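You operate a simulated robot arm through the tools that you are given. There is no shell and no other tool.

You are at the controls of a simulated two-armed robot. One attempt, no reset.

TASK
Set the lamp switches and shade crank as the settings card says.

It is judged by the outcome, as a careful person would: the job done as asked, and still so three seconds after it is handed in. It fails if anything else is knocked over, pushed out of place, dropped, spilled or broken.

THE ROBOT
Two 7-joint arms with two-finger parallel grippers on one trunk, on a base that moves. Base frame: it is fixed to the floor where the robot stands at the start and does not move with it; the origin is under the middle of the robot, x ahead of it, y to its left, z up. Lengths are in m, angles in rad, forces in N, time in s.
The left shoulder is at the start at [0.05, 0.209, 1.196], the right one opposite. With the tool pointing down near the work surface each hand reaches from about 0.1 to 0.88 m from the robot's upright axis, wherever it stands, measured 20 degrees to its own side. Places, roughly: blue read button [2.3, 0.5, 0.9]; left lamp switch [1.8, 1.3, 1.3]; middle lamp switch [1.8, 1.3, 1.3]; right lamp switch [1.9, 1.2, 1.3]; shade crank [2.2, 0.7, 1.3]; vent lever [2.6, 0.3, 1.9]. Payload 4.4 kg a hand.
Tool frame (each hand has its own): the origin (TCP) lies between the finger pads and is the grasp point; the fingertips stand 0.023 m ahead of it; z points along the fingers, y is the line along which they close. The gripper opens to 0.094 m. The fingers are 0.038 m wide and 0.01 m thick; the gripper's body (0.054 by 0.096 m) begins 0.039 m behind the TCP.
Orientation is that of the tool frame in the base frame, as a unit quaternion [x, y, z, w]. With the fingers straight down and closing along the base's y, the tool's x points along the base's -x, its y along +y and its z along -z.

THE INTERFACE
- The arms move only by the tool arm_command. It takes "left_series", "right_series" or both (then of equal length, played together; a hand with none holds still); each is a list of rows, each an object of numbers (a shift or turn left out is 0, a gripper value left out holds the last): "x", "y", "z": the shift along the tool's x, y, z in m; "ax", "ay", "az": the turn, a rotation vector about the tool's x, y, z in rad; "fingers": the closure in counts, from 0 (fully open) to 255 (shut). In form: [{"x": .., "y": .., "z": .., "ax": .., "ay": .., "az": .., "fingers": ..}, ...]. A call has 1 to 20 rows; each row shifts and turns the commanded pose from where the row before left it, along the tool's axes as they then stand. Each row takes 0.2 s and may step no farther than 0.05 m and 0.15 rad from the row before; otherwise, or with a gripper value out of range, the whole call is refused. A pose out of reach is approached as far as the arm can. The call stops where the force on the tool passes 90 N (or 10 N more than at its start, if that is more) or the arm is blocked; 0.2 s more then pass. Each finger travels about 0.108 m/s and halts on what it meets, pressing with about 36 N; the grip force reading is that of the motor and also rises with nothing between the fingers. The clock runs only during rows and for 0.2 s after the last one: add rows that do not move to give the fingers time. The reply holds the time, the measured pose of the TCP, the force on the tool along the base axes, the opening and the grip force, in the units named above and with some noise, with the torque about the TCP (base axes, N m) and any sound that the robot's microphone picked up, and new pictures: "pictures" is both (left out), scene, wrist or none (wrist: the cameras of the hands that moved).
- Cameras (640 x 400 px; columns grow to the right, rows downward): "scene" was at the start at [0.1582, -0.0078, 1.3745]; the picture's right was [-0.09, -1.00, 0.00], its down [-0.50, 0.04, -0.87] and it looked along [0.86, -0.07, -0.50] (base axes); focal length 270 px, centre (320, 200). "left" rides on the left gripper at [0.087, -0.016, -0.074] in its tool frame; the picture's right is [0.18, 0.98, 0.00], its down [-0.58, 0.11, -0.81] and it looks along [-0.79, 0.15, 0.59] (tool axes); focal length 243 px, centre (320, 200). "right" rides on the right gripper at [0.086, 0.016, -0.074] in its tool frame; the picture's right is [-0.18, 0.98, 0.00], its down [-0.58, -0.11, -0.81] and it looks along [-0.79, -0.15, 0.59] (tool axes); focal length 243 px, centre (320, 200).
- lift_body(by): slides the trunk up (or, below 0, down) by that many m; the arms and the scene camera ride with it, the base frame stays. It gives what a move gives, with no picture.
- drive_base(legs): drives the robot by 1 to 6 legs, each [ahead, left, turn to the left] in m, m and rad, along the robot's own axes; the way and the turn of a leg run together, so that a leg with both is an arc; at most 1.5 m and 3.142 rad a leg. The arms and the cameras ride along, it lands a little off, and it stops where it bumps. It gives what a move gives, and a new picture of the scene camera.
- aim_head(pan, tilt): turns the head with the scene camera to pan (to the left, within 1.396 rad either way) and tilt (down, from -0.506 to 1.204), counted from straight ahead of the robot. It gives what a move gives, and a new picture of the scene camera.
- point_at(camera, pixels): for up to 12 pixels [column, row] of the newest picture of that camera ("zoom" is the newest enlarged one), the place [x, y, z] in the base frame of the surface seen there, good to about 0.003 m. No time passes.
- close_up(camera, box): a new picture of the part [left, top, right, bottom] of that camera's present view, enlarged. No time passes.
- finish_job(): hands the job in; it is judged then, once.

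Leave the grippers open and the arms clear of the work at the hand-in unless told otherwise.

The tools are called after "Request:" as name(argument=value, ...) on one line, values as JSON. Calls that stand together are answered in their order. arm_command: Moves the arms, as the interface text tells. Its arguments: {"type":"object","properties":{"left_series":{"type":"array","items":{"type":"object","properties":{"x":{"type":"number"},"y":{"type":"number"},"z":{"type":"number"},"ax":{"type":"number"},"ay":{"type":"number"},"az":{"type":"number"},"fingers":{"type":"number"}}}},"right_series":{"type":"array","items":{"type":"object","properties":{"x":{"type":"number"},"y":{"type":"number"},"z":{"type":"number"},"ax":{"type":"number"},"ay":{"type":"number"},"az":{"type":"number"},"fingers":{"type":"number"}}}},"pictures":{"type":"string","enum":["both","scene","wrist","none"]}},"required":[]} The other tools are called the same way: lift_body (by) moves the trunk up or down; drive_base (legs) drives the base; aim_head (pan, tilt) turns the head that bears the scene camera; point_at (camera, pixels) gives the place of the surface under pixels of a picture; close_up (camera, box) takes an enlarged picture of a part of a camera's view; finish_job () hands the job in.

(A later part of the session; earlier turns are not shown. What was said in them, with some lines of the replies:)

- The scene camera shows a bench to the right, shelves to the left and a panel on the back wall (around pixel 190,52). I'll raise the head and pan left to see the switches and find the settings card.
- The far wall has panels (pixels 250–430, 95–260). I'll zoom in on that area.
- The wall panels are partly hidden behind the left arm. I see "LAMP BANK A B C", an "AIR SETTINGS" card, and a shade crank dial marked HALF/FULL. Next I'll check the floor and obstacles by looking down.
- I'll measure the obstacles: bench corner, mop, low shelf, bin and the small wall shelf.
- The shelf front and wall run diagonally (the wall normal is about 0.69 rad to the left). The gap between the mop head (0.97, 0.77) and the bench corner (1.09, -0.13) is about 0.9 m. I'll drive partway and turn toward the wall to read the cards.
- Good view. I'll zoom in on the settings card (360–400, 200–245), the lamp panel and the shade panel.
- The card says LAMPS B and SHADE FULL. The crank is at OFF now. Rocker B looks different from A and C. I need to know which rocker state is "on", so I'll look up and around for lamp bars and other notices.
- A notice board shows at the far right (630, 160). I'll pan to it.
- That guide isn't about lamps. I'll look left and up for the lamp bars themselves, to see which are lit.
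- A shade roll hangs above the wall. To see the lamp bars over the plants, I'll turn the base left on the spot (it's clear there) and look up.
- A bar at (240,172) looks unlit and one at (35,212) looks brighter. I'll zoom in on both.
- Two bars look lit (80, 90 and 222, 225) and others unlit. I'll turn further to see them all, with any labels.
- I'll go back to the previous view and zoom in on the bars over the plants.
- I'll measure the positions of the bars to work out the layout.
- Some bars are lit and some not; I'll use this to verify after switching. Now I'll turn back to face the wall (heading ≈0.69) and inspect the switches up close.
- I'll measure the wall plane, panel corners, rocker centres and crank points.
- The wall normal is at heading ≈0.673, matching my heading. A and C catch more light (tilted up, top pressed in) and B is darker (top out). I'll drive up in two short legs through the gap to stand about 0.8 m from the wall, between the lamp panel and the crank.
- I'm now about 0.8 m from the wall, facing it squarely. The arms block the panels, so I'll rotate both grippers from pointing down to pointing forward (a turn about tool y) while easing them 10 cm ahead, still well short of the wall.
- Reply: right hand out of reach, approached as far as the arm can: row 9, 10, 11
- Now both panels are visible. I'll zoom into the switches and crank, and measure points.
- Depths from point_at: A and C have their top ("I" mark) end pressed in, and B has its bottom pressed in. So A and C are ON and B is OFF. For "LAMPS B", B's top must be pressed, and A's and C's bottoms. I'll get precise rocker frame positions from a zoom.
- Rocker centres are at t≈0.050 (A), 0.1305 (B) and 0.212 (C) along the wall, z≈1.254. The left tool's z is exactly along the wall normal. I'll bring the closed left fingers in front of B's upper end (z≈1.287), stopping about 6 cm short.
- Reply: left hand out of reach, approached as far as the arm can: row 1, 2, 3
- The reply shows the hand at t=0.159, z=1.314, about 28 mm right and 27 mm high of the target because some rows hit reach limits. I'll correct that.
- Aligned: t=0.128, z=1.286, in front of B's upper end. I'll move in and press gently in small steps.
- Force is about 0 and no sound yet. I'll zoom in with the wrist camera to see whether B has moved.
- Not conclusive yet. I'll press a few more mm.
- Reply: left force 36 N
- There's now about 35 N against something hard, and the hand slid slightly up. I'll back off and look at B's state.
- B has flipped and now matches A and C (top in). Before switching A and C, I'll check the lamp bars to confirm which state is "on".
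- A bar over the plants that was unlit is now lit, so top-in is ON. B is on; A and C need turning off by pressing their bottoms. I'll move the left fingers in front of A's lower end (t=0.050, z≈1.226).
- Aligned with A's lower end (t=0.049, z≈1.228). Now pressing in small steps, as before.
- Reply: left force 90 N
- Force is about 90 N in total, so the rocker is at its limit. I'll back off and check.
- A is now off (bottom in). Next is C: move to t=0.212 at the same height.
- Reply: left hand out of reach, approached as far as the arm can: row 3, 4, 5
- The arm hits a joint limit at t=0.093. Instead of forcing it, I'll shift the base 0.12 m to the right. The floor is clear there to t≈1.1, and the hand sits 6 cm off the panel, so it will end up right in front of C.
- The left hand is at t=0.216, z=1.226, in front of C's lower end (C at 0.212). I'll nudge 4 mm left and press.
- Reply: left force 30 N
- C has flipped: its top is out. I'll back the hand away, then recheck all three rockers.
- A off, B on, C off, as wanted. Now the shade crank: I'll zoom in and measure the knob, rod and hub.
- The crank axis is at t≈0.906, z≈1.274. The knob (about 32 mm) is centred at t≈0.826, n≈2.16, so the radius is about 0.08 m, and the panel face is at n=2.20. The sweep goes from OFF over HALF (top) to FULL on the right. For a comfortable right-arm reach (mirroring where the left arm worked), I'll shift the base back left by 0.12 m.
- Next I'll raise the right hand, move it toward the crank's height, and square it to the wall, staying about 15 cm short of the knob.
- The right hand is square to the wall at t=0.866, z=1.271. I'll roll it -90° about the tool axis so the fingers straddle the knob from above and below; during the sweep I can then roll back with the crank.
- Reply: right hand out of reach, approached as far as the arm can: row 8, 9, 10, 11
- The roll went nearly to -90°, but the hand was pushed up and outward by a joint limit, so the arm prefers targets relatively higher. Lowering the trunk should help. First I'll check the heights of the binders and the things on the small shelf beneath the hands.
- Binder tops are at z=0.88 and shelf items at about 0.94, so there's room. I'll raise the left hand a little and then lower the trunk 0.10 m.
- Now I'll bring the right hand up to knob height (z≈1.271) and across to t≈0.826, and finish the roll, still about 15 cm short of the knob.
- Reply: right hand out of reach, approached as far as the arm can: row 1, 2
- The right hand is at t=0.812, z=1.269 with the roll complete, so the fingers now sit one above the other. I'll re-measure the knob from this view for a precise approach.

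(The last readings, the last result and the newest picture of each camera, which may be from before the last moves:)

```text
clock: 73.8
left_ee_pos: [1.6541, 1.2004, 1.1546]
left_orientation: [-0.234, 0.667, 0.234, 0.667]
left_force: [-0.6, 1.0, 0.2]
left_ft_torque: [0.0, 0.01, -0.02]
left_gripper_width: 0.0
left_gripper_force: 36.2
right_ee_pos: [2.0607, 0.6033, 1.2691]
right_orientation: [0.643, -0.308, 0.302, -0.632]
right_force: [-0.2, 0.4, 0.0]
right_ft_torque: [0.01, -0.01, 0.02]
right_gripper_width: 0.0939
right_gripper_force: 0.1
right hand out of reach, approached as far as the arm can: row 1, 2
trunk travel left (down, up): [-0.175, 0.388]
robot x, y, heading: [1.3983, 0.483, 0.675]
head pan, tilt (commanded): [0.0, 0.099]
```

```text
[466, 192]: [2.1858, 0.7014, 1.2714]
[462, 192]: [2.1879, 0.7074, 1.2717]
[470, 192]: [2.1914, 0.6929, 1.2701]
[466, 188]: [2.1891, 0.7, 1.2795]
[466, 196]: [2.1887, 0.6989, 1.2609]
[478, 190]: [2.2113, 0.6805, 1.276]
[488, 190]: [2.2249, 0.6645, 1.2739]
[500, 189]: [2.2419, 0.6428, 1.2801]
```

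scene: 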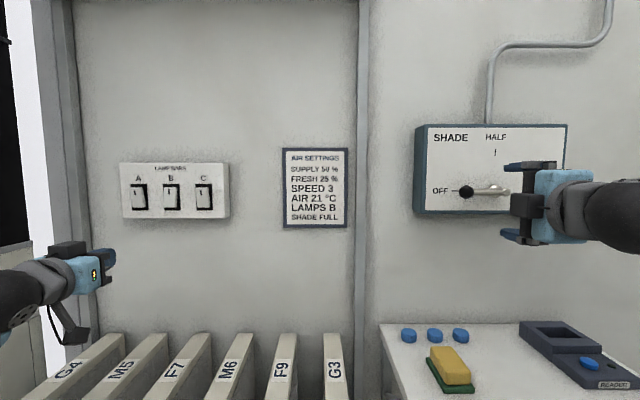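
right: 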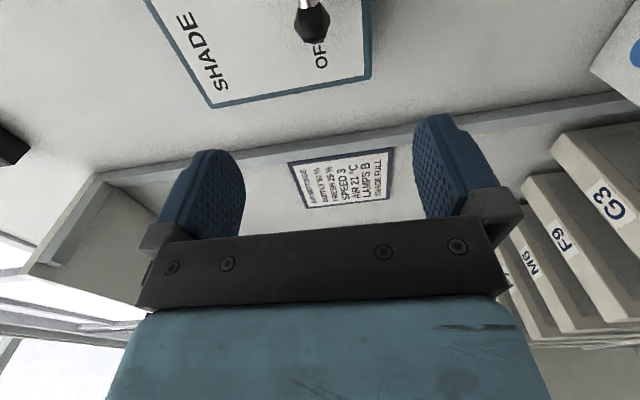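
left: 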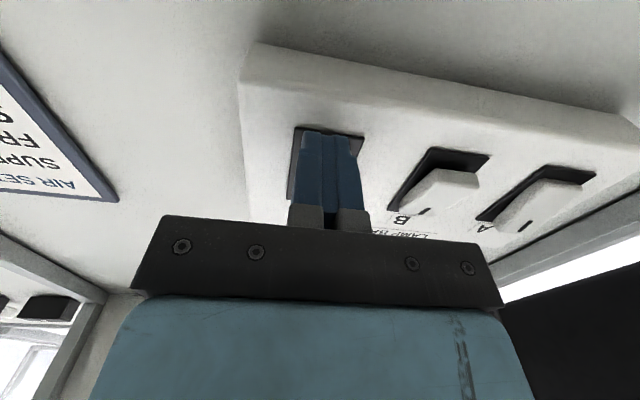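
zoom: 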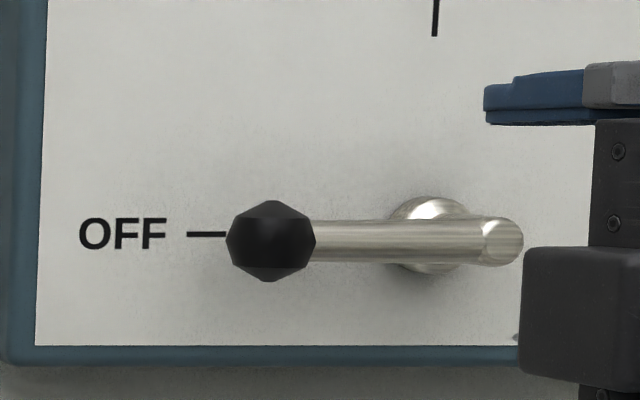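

The knob centre is at about t=0.821, n=2.161, z=1.271. I'll advance to just short of it (tips at n≈2.13), correcting the small offsets, and check the wrist view.

Request:
arm_command(right_series=[{"x": 0.01, "y": -0.0025, "ax": 0.0167}, {"z": 0.04}, {"z": 0.04}, {"z": 0.04}, {}, {}], pictures="both")

```text
clock: 75.2
left_ee_pos: [1.6546, 1.2018, 1.1541]
left_orientation: [-0.233, 0.668, 0.233, 0.667]
left_force: [-0.4, 0.2, 0.4]
left_ft_torque: [0.05, -0.01, 0.02]
left_gripper_width: 0.0
left_gripper_force: 36.5
right_ee_pos: [2.16, 0.6711, 1.2711]
right_orientation: [0.638, -0.305, 0.306, -0.637]
right_force: [-0.8, -1.0, 0.6]
right_ft_torque: [0.0, 0.03, -0.03]
right_gripper_width: 0.094
right_gripper_force: 0.1
trunk travel left (down, up): [-0.175, 0.388]
robot x, y, heading: [1.4011, 0.4845, 0.675]
head pan, tilt (commanded): [0.0, 0.099]
```

scene: 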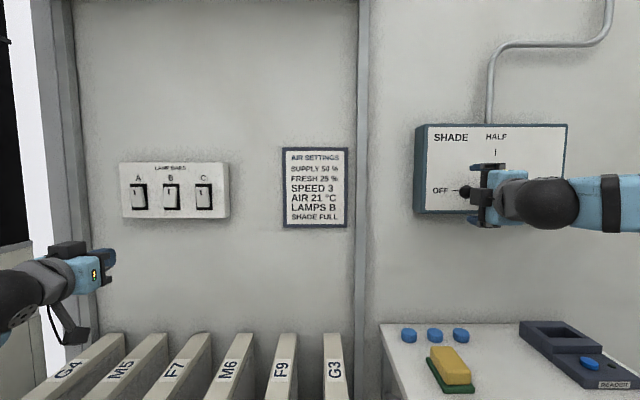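
right: 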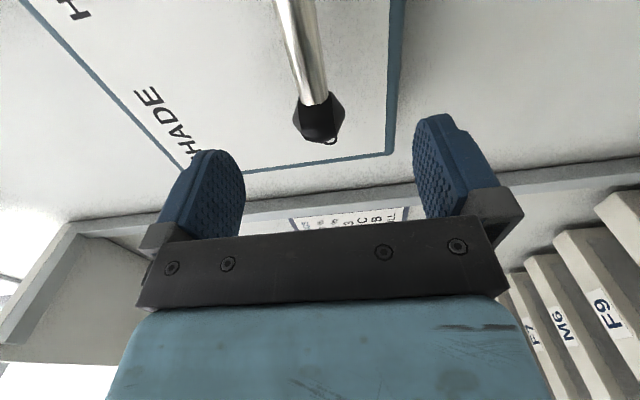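

The hand is centred on the knob (t=0.821, z=1.271). I'll advance 5 cm so the pads straddle it and close.

Request:
arm_command(right_series=[{"z": 0.025}, {"z": 0.025}, {}, {"fingers": 255}, {}, {}, {}], pictures="both")

```text
clock: 76.8
left_ee_pos: [1.6529, 1.2003, 1.1554]
left_orientation: [-0.235, 0.667, 0.234, 0.667]
left_force: [0.4, -0.8, -1.0]
left_ft_torque: [0.0, 0.04, -0.01]
left_gripper_width: 0.0
left_gripper_force: 36.0
right_ee_pos: [2.1974, 0.6994, 1.2724]
right_orientation: [-0.637, 0.306, -0.306, 0.639]
right_force: [12.2, 6.4, 20.3]
right_ft_torque: [-0.31, -0.19, 0.38]
right_gripper_width: 0.0317
right_gripper_force: 45.1
trunk travel left (down, up): [-0.175, 0.388]
robot x, y, heading: [1.3999, 0.4845, 0.67]
head pan, tilt (commanded): [0.0, 0.099]
```

scene: 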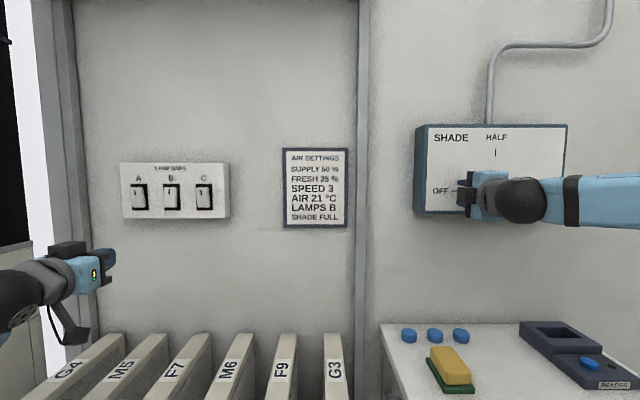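
right: 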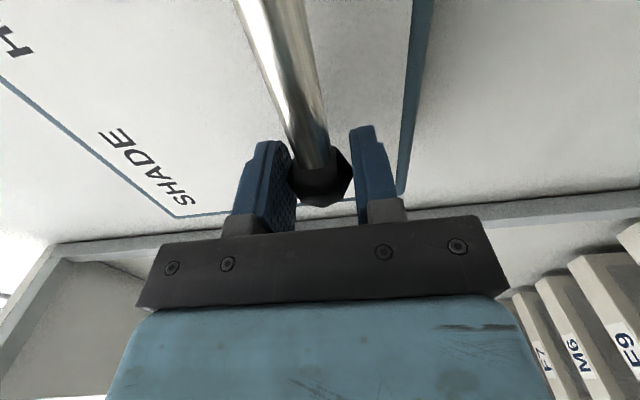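

The knob is gripped (opening 31.7 mm). I'll now swing it clockwise about the hub (radius ≈0.084 m), rolling the hand along with it, in short chunks. First about 0.6 rad.

Request:
arm_command(right_series=[{"x": 0.0009, "y": -0.0126, "az": 0.15}, {"x": 0.0009, "y": -0.0126, "az": 0.15}, {"x": 0.0009, "y": -0.0126, "az": 0.15}, {"x": 0.0009, "y": -0.0126, "az": 0.15}, {}], pictures="both")

```text
clock: 78.0
left_ee_pos: [1.6524, 1.2007, 1.1556]
left_orientation: [-0.233, 0.667, 0.233, 0.668]
left_force: [0.0, -0.3, 0.0]
left_ft_torque: [0.01, -0.01, -0.04]
left_gripper_width: 0.0
left_gripper_force: 35.5
right_ee_pos: [2.2073, 0.6876, 1.3195]
right_orientation: [-0.517, 0.48, -0.103, 0.701]
right_force: [-15.1, -2.5, -2.3]
right_ft_torque: [0.49, 0.12, 0.29]
right_gripper_width: 0.0317
right_gripper_force: 45.3
trunk travel left (down, up): [-0.175, 0.388]
robot x, y, heading: [1.4028, 0.4817, 0.67]
head pan, tilt (commanded): [0.0, 0.099]
```

scene: 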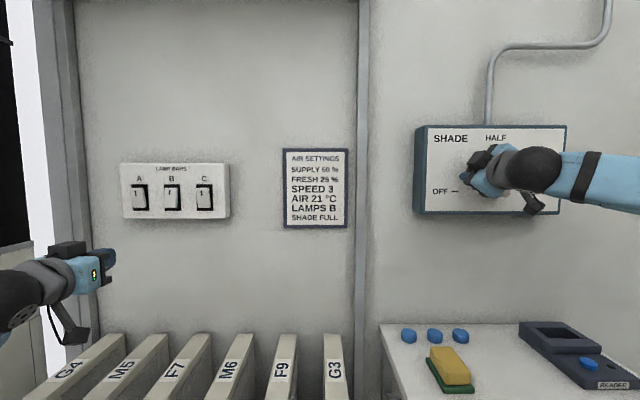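
right: 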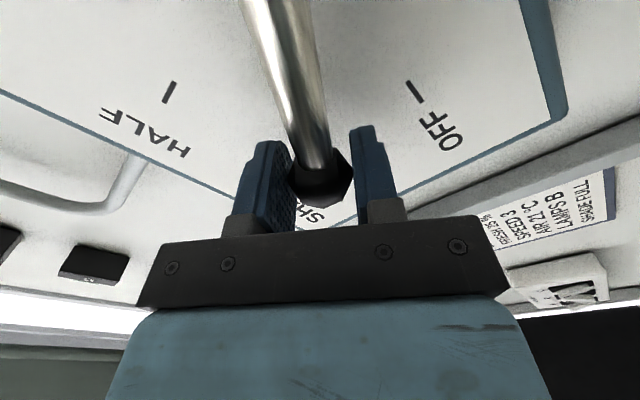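

That works well: the hand is at 0.6 rad on the arc with low forces. Continuing past HALF.

Request:
arm_command(right_series=[{"x": 0.0009, "y": -0.0126, "az": 0.15}, {"x": 0.0009, "y": -0.0126, "az": 0.15}, {"x": 0.0009, "y": -0.0126, "az": 0.15}, {"x": 0.0009, "y": -0.0126, "az": 0.15}, {"x": 0.0009, "y": -0.0126, "az": 0.15}, {"x": 0.0009, "y": -0.0126, "az": 0.15}, {"x": 0.0009, "y": -0.0126, "az": 0.15}, {}], pictures="both")

```text
clock: 79.8
left_ee_pos: [1.6528, 1.1999, 1.1556]
left_orientation: [-0.233, 0.667, 0.234, 0.668]
left_force: [0.2, 0.1, 0.0]
left_ft_torque: [-0.02, -0.01, -0.01]
left_gripper_width: 0.0001
left_gripper_force: 36.3
right_ee_pos: [2.2548, 0.6279, 1.3563]
right_orientation: [-0.207, 0.676, 0.262, 0.657]
right_force: [-13.1, -5.8, -13.7]
right_ft_torque: [0.54, -0.3, -0.02]
right_gripper_width: 0.032
right_gripper_force: 44.8
trunk travel left (down, up): [-0.175, 0.388]
robot x, y, heading: [1.4035, 0.4833, 0.674]
head pan, tilt (commanded): [0.0, 0.099]
```

scene: 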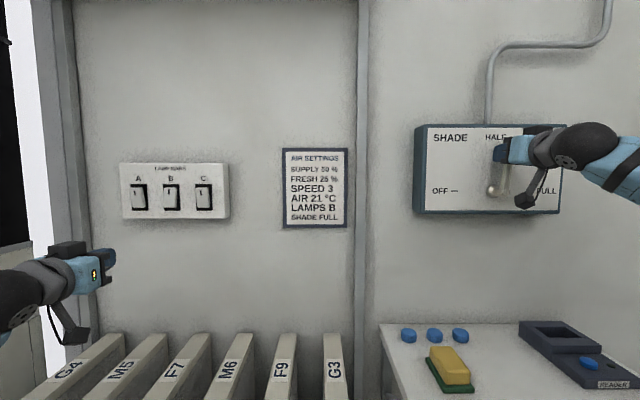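
right: 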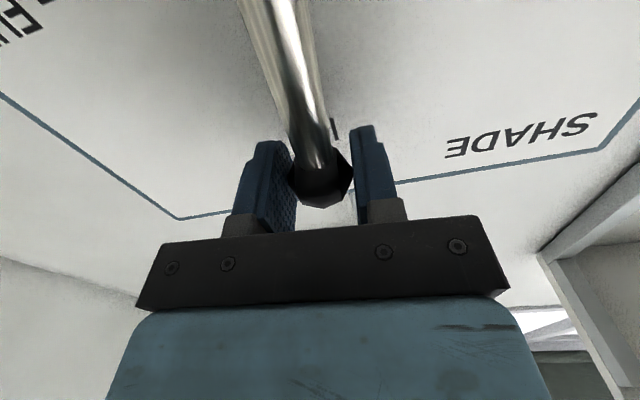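

At 1.65 rad, just past HALF, right on the arc. Continuing toward FULL.

Request:
arm_command(right_series=[{"x": 0.0009, "y": -0.0126, "az": 0.15}, {"x": 0.0009, "y": -0.0126, "az": 0.15}, {"x": 0.0009, "y": -0.0126, "az": 0.15}, {"x": 0.0009, "y": -0.0126, "az": 0.15}, {"x": 0.0009, "y": -0.0126, "az": 0.15}, {"x": 0.0009, "y": -0.0126, "az": 0.15}, {}], pictures="both")

```text
clock: 81.4
left_ee_pos: [1.6526, 1.2002, 1.1554]
left_orientation: [-0.233, 0.667, 0.233, 0.668]
left_force: [0.1, 0.3, -0.2]
left_ft_torque: [0.01, -0.04, -0.02]
left_gripper_width: 0.0
left_gripper_force: 36.0
right_ee_pos: [2.2943, 0.5789, 1.3209]
right_orientation: [0.108, 0.698, 0.521, 0.479]
right_force: [-7.5, -0.2, -4.4]
right_ft_torque: [0.22, -0.3, -0.53]
right_gripper_width: 0.0316
right_gripper_force: 44.9
trunk travel left (down, up): [-0.175, 0.388]
robot x, y, heading: [1.4, 0.4856, 0.675]
head pan, tilt (commanded): [0.0, 0.099]
```

scene: 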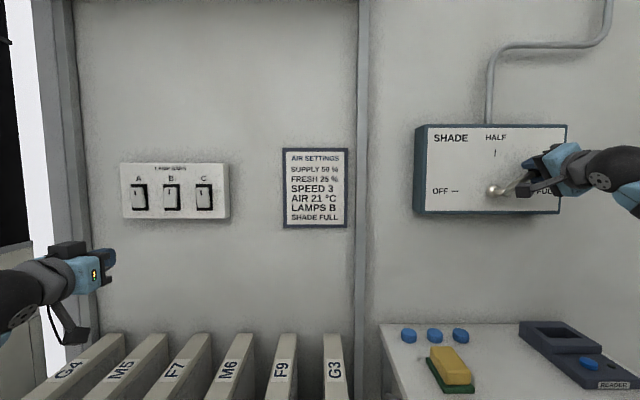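
right: 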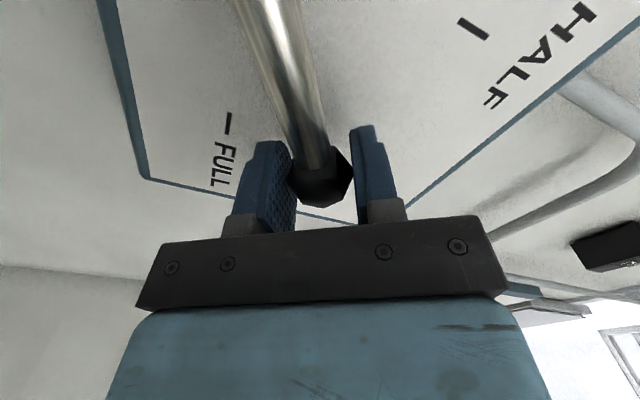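

At 2.55 rad with about 0.59 rad to go. Finishing the swing to FULL.

Request:
arm_command(right_series=[{"x": 0.0009, "y": -0.0126, "az": 0.15}, {"x": 0.0009, "y": -0.0126, "az": 0.15}, {"x": 0.0009, "y": -0.0126, "az": 0.15}, {"x": 0.0009, "y": -0.012, "az": 0.143}, {}, {}], pictures="both")

```text
clock: 82.8
left_ee_pos: [1.653, 1.1998, 1.1578]
left_orientation: [-0.232, 0.667, 0.233, 0.668]
left_force: [0.2, -0.3, -0.9]
left_ft_torque: [0.04, 0.0, 0.03]
left_gripper_width: 0.0
left_gripper_force: 36.2
right_ee_pos: [2.3041, 0.5679, 1.273]
right_orientation: [0.306, 0.636, 0.639, 0.306]
right_force: [-0.4, -5.5, 5.1]
right_ft_torque: [0.42, 0.27, -0.27]
right_gripper_width: 0.0316
right_gripper_force: 44.4
trunk travel left (down, up): [-0.175, 0.388]
robot x, y, heading: [1.4006, 0.4831, 0.671]
head pan, tilt (commanded): [0.0, 0.099]
```

scene: 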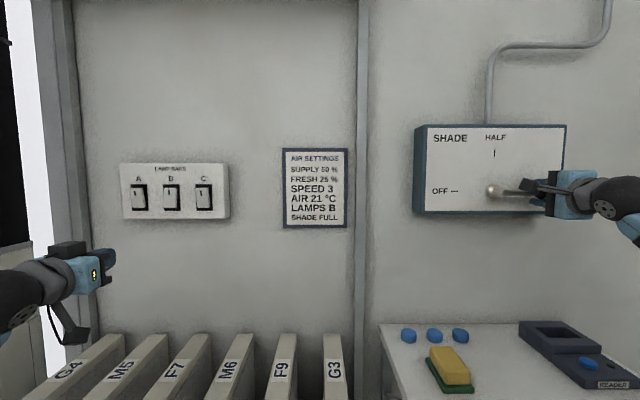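
right: 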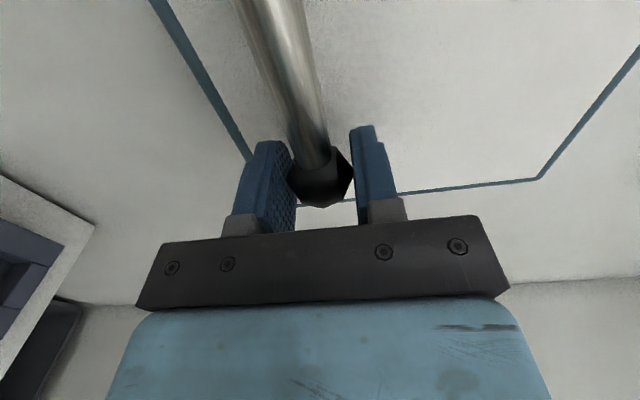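

The hand is at t=0.991, z=1.273, level with the hub on the right side, at FULL. I'll open the fingers and back straight out.

Request:
arm_command(right_series=[{"fingers": 0}, {}, {}, {}, {"z": -0.04}, {"z": -0.04}, {"z": -0.04}, {"z": -0.04}, {}], pictures="both")

```text
clock: 84.8
left_ee_pos: [1.654, 1.2015, 1.1549]
left_orientation: [-0.234, 0.668, 0.233, 0.667]
left_force: [0.9, 0.0, 0.0]
left_ft_torque: [-0.01, 0.02, 0.04]
left_gripper_width: 0.0
left_gripper_force: 35.9
right_ee_pos: [2.1799, 0.468, 1.2681]
right_orientation: [0.306, 0.637, 0.639, 0.305]
right_force: [0.4, 0.4, 0.1]
right_ft_torque: [-0.01, 0.06, -0.02]
right_gripper_width: 0.0939
right_gripper_force: 0.1
trunk travel left (down, up): [-0.175, 0.388]
robot x, y, heading: [1.4005, 0.4792, 0.671]
head pan, tilt (commanded): [0.0, 0.099]
```

scene: 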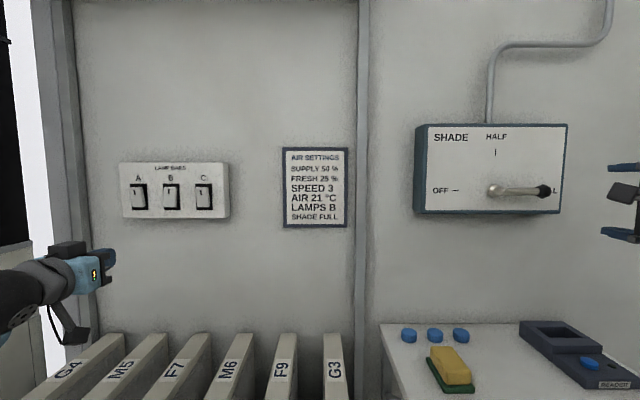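
right: 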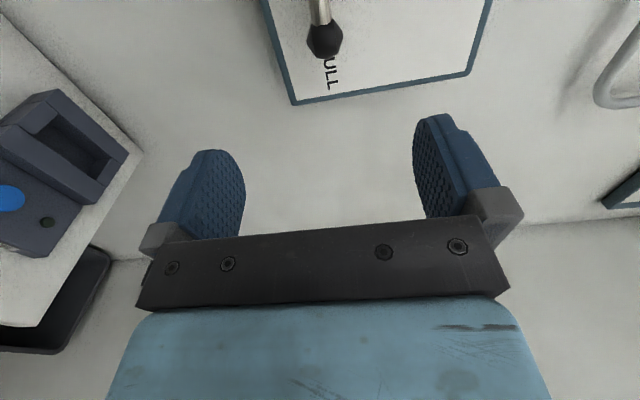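

The hand is clear and the crank stayed put. I'll zoom in on the crank and the switches to verify, and measure the knob.

Request:
close_up(camera="scene", box=[410, 118, 575, 220])

Request:
close_up(camera="scene", box=[115, 155, 235, 230])

Request:
point_at(camera="scene", pixels=[[544, 191], [541, 191], [547, 191], [530, 190], [515, 190], [505, 190], [495, 190]])

```text
3.88 times, centred on (492, 169) of scene
```

zoom: 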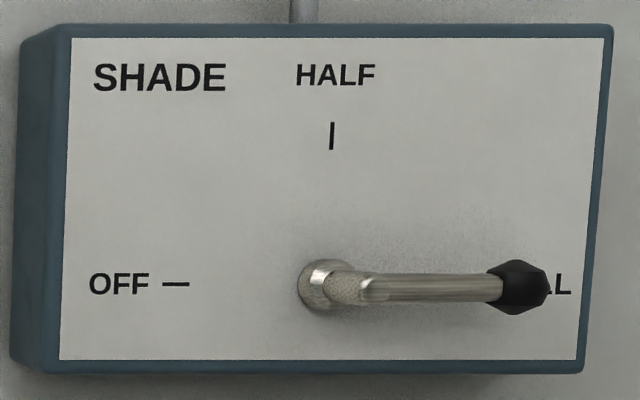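

```text
5.33 times, centred on (175, 192) of scene
```

zoom: 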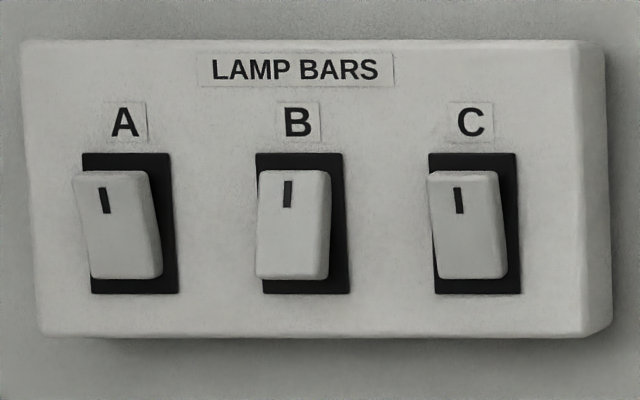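

```text
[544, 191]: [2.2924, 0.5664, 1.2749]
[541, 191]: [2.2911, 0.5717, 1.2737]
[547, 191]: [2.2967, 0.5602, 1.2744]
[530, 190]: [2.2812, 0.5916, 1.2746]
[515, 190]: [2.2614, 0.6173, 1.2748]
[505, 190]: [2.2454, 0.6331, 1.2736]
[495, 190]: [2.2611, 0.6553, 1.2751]
```

The crank is level and pointing at FULL; A is off, B on, C off. I'll open the left gripper, then look up to check the shade and left to check lamp bar B.

Request:
arm_command(left_series=[{"z": -0.03, "fingers": 0}, {"z": -0.03}, {}, {}], pictures="none")

Request:
aim_head(pan=0.0, tilt=-0.5)

Request:
drive_base(legs=[[-0.2, 0.0, 0.0]])

Request:
aim_head(pan=1.39, tilt=-0.4)

```text
clock: 85.8
left_ee_pos: [1.6051, 1.1642, 1.1558]
left_orientation: [-0.234, 0.668, 0.234, 0.667]
left_force: [0.1, -0.1, 0.0]
left_ft_torque: [-0.03, 0.01, -0.02]
left_gripper_width: 0.0941
left_gripper_force: 0.0
right_ee_pos: [2.1804, 0.4674, 1.27]
right_orientation: [0.305, 0.637, 0.638, 0.306]
right_force: [0.0, -0.9, -1.0]
right_ft_torque: [0.0, 0.02, 0.0]
right_gripper_width: 0.0938
right_gripper_force: 0.0
trunk travel left (down, up): [-0.175, 0.388]
robot x, y, heading: [1.4, 0.4835, 0.67]
head pan, tilt (commanded): [0.0, 0.099]
```

```text
clock: 86.8
left_ee_pos: [1.6061, 1.1638, 1.1565]
left_orientation: [-0.234, 0.667, 0.234, 0.667]
left_force: [0.3, 0.8, 0.6]
left_ft_torque: [0.01, 0.02, -0.01]
left_gripper_width: 0.0936
left_gripper_force: 0.0
right_ee_pos: [2.1804, 0.4673, 1.2693]
right_orientation: [0.306, 0.636, 0.639, 0.306]
right_force: [-0.5, 0.2, 0.8]
right_ft_torque: [-0.01, -0.02, 0.01]
right_gripper_width: 0.0941
right_gripper_force: 0.0
trunk travel left (down, up): [-0.175, 0.388]
robot x, y, heading: [1.3996, 0.4835, 0.676]
head pan, tilt (commanded): [0.0, -0.499]
```

scene: 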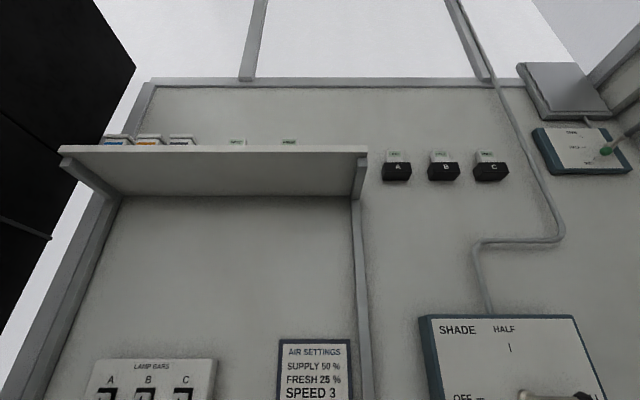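

```text
clock: 88.4
left_ee_pos: [1.4523, 1.0418, 1.1566]
left_orientation: [-0.232, 0.668, 0.232, 0.668]
left_force: [-1.6, 0.3, 0.1]
left_ft_torque: [-0.03, 0.0, 0.01]
left_gripper_width: 0.0943
left_gripper_force: 0.1
right_ee_pos: [2.0262, 0.3433, 1.2716]
right_orientation: [0.306, 0.636, 0.639, 0.306]
right_force: [-0.9, 0.6, 0.5]
right_ft_torque: [-0.03, -0.01, -0.03]
right_gripper_width: 0.094
right_gripper_force: 0.0
trunk travel left (down, up): [-0.175, 0.388]
robot x, y, heading: [1.2447, 0.3598, 0.67]
head pan, tilt (commanded): [0.0, -0.499]
```

scene: 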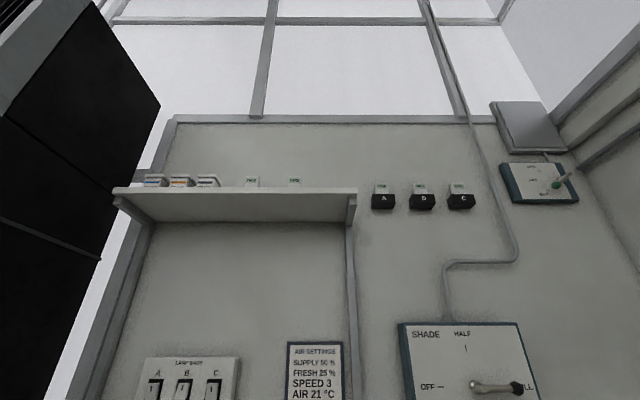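

```text
clock: 90.0
left_ee_pos: [1.4535, 1.0415, 1.1557]
left_orientation: [-0.233, 0.668, 0.233, 0.668]
left_force: [-0.3, -0.1, -0.4]
left_ft_torque: [0.01, -0.03, -0.01]
left_gripper_width: 0.0939
left_gripper_force: 0.0
right_ee_pos: [2.0261, 0.3436, 1.2694]
right_orientation: [0.305, 0.637, 0.638, 0.306]
right_force: [0.9, 0.6, -1.0]
right_ft_torque: [0.0, -0.01, 0.0]
right_gripper_width: 0.094
right_gripper_force: 0.1
trunk travel left (down, up): [-0.175, 0.388]
robot x, y, heading: [1.2471, 0.3568, 0.668]
head pan, tilt (commanded): [1.389, -0.4]
```

scene: 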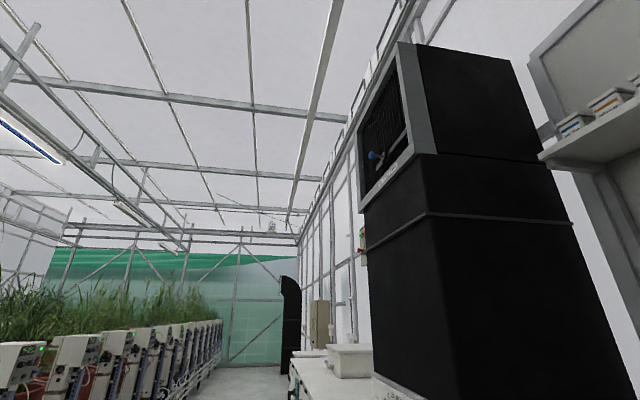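

Bar B is lit. I'll take one last look ahead to confirm the panels and surroundings are undisturbed before handing in.

Request:
aim_head(pan=0.0, tilt=0.2)

Request:
close_up(camera="scene", box=[140, 100, 260, 220])

Request:
close_up(camera="scene", box=[380, 90, 540, 190])

```text
clock: 91.5
left_ee_pos: [1.454, 1.0408, 1.1552]
left_orientation: [-0.233, 0.668, 0.233, 0.667]
left_force: [0.0, -0.1, 0.9]
left_ft_torque: [-0.02, 0.02, 0.0]
left_gripper_width: 0.094
left_gripper_force: 0.1
right_ee_pos: [2.0265, 0.3421, 1.269]
right_orientation: [0.307, 0.637, 0.638, 0.305]
right_force: [0.4, -1.0, 0.4]
right_ft_torque: [0.0, 0.01, -0.01]
right_gripper_width: 0.094
right_gripper_force: 0.0
trunk travel left (down, up): [-0.175, 0.388]
robot x, y, heading: [1.2466, 0.358, 0.67]
head pan, tilt (commanded): [0.0, 0.201]
```

scene: 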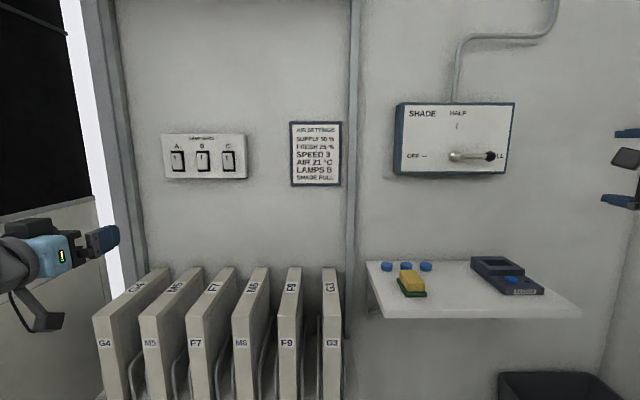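

```text
3.33 times, centred on (200, 160) of scene
```

zoom: 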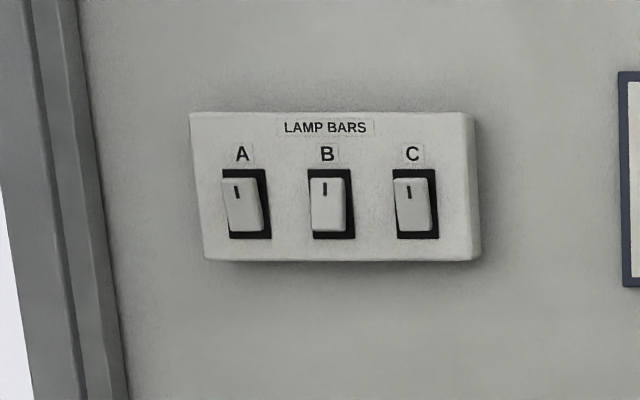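

```text
4.00 times, centred on (460, 140) of scene
```

zoom: 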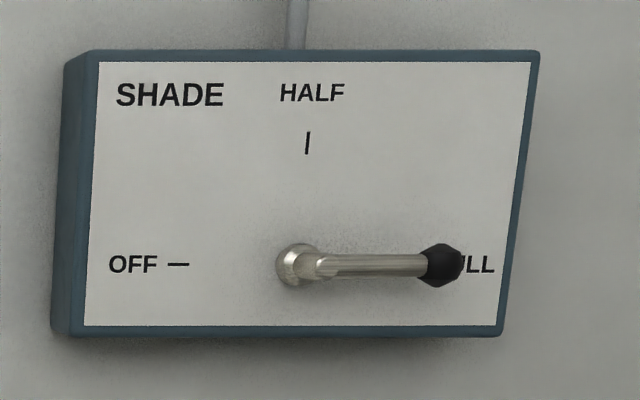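

Everything matches the card. Only lamp B is on, with A and C off, and the shade crank is at FULL. The shelf items and binders are undisturbed, the grippers are open and the arms are clear. Handing in.

Request:
finish_job()

```text
The job is handed in.
```

The lamp switches and shade crank are set as the settings card says (LAMPS B, SHADE FULL), and I've handed the job in.

- **Lamp switches:** B is on, and A and C are off. At the start A and C were on and B was off, so all three had to be changed. A lamp bar over the plants lit up when I pressed the top of B, so pressing in the top is "on". I didn't look at the A and C lamp bars after switching them off; I judged those two by their rocker positions.
- **Shade crank:** I turned it from OFF, over HALF, to FULL. It stayed level at FULL after I let go. I didn't see the shade itself move.

I saw nothing knocked over or moved. Both grippers are open, and the arms are clear of the panels. The robot's trunk is still 0.10 m lower than where it started.
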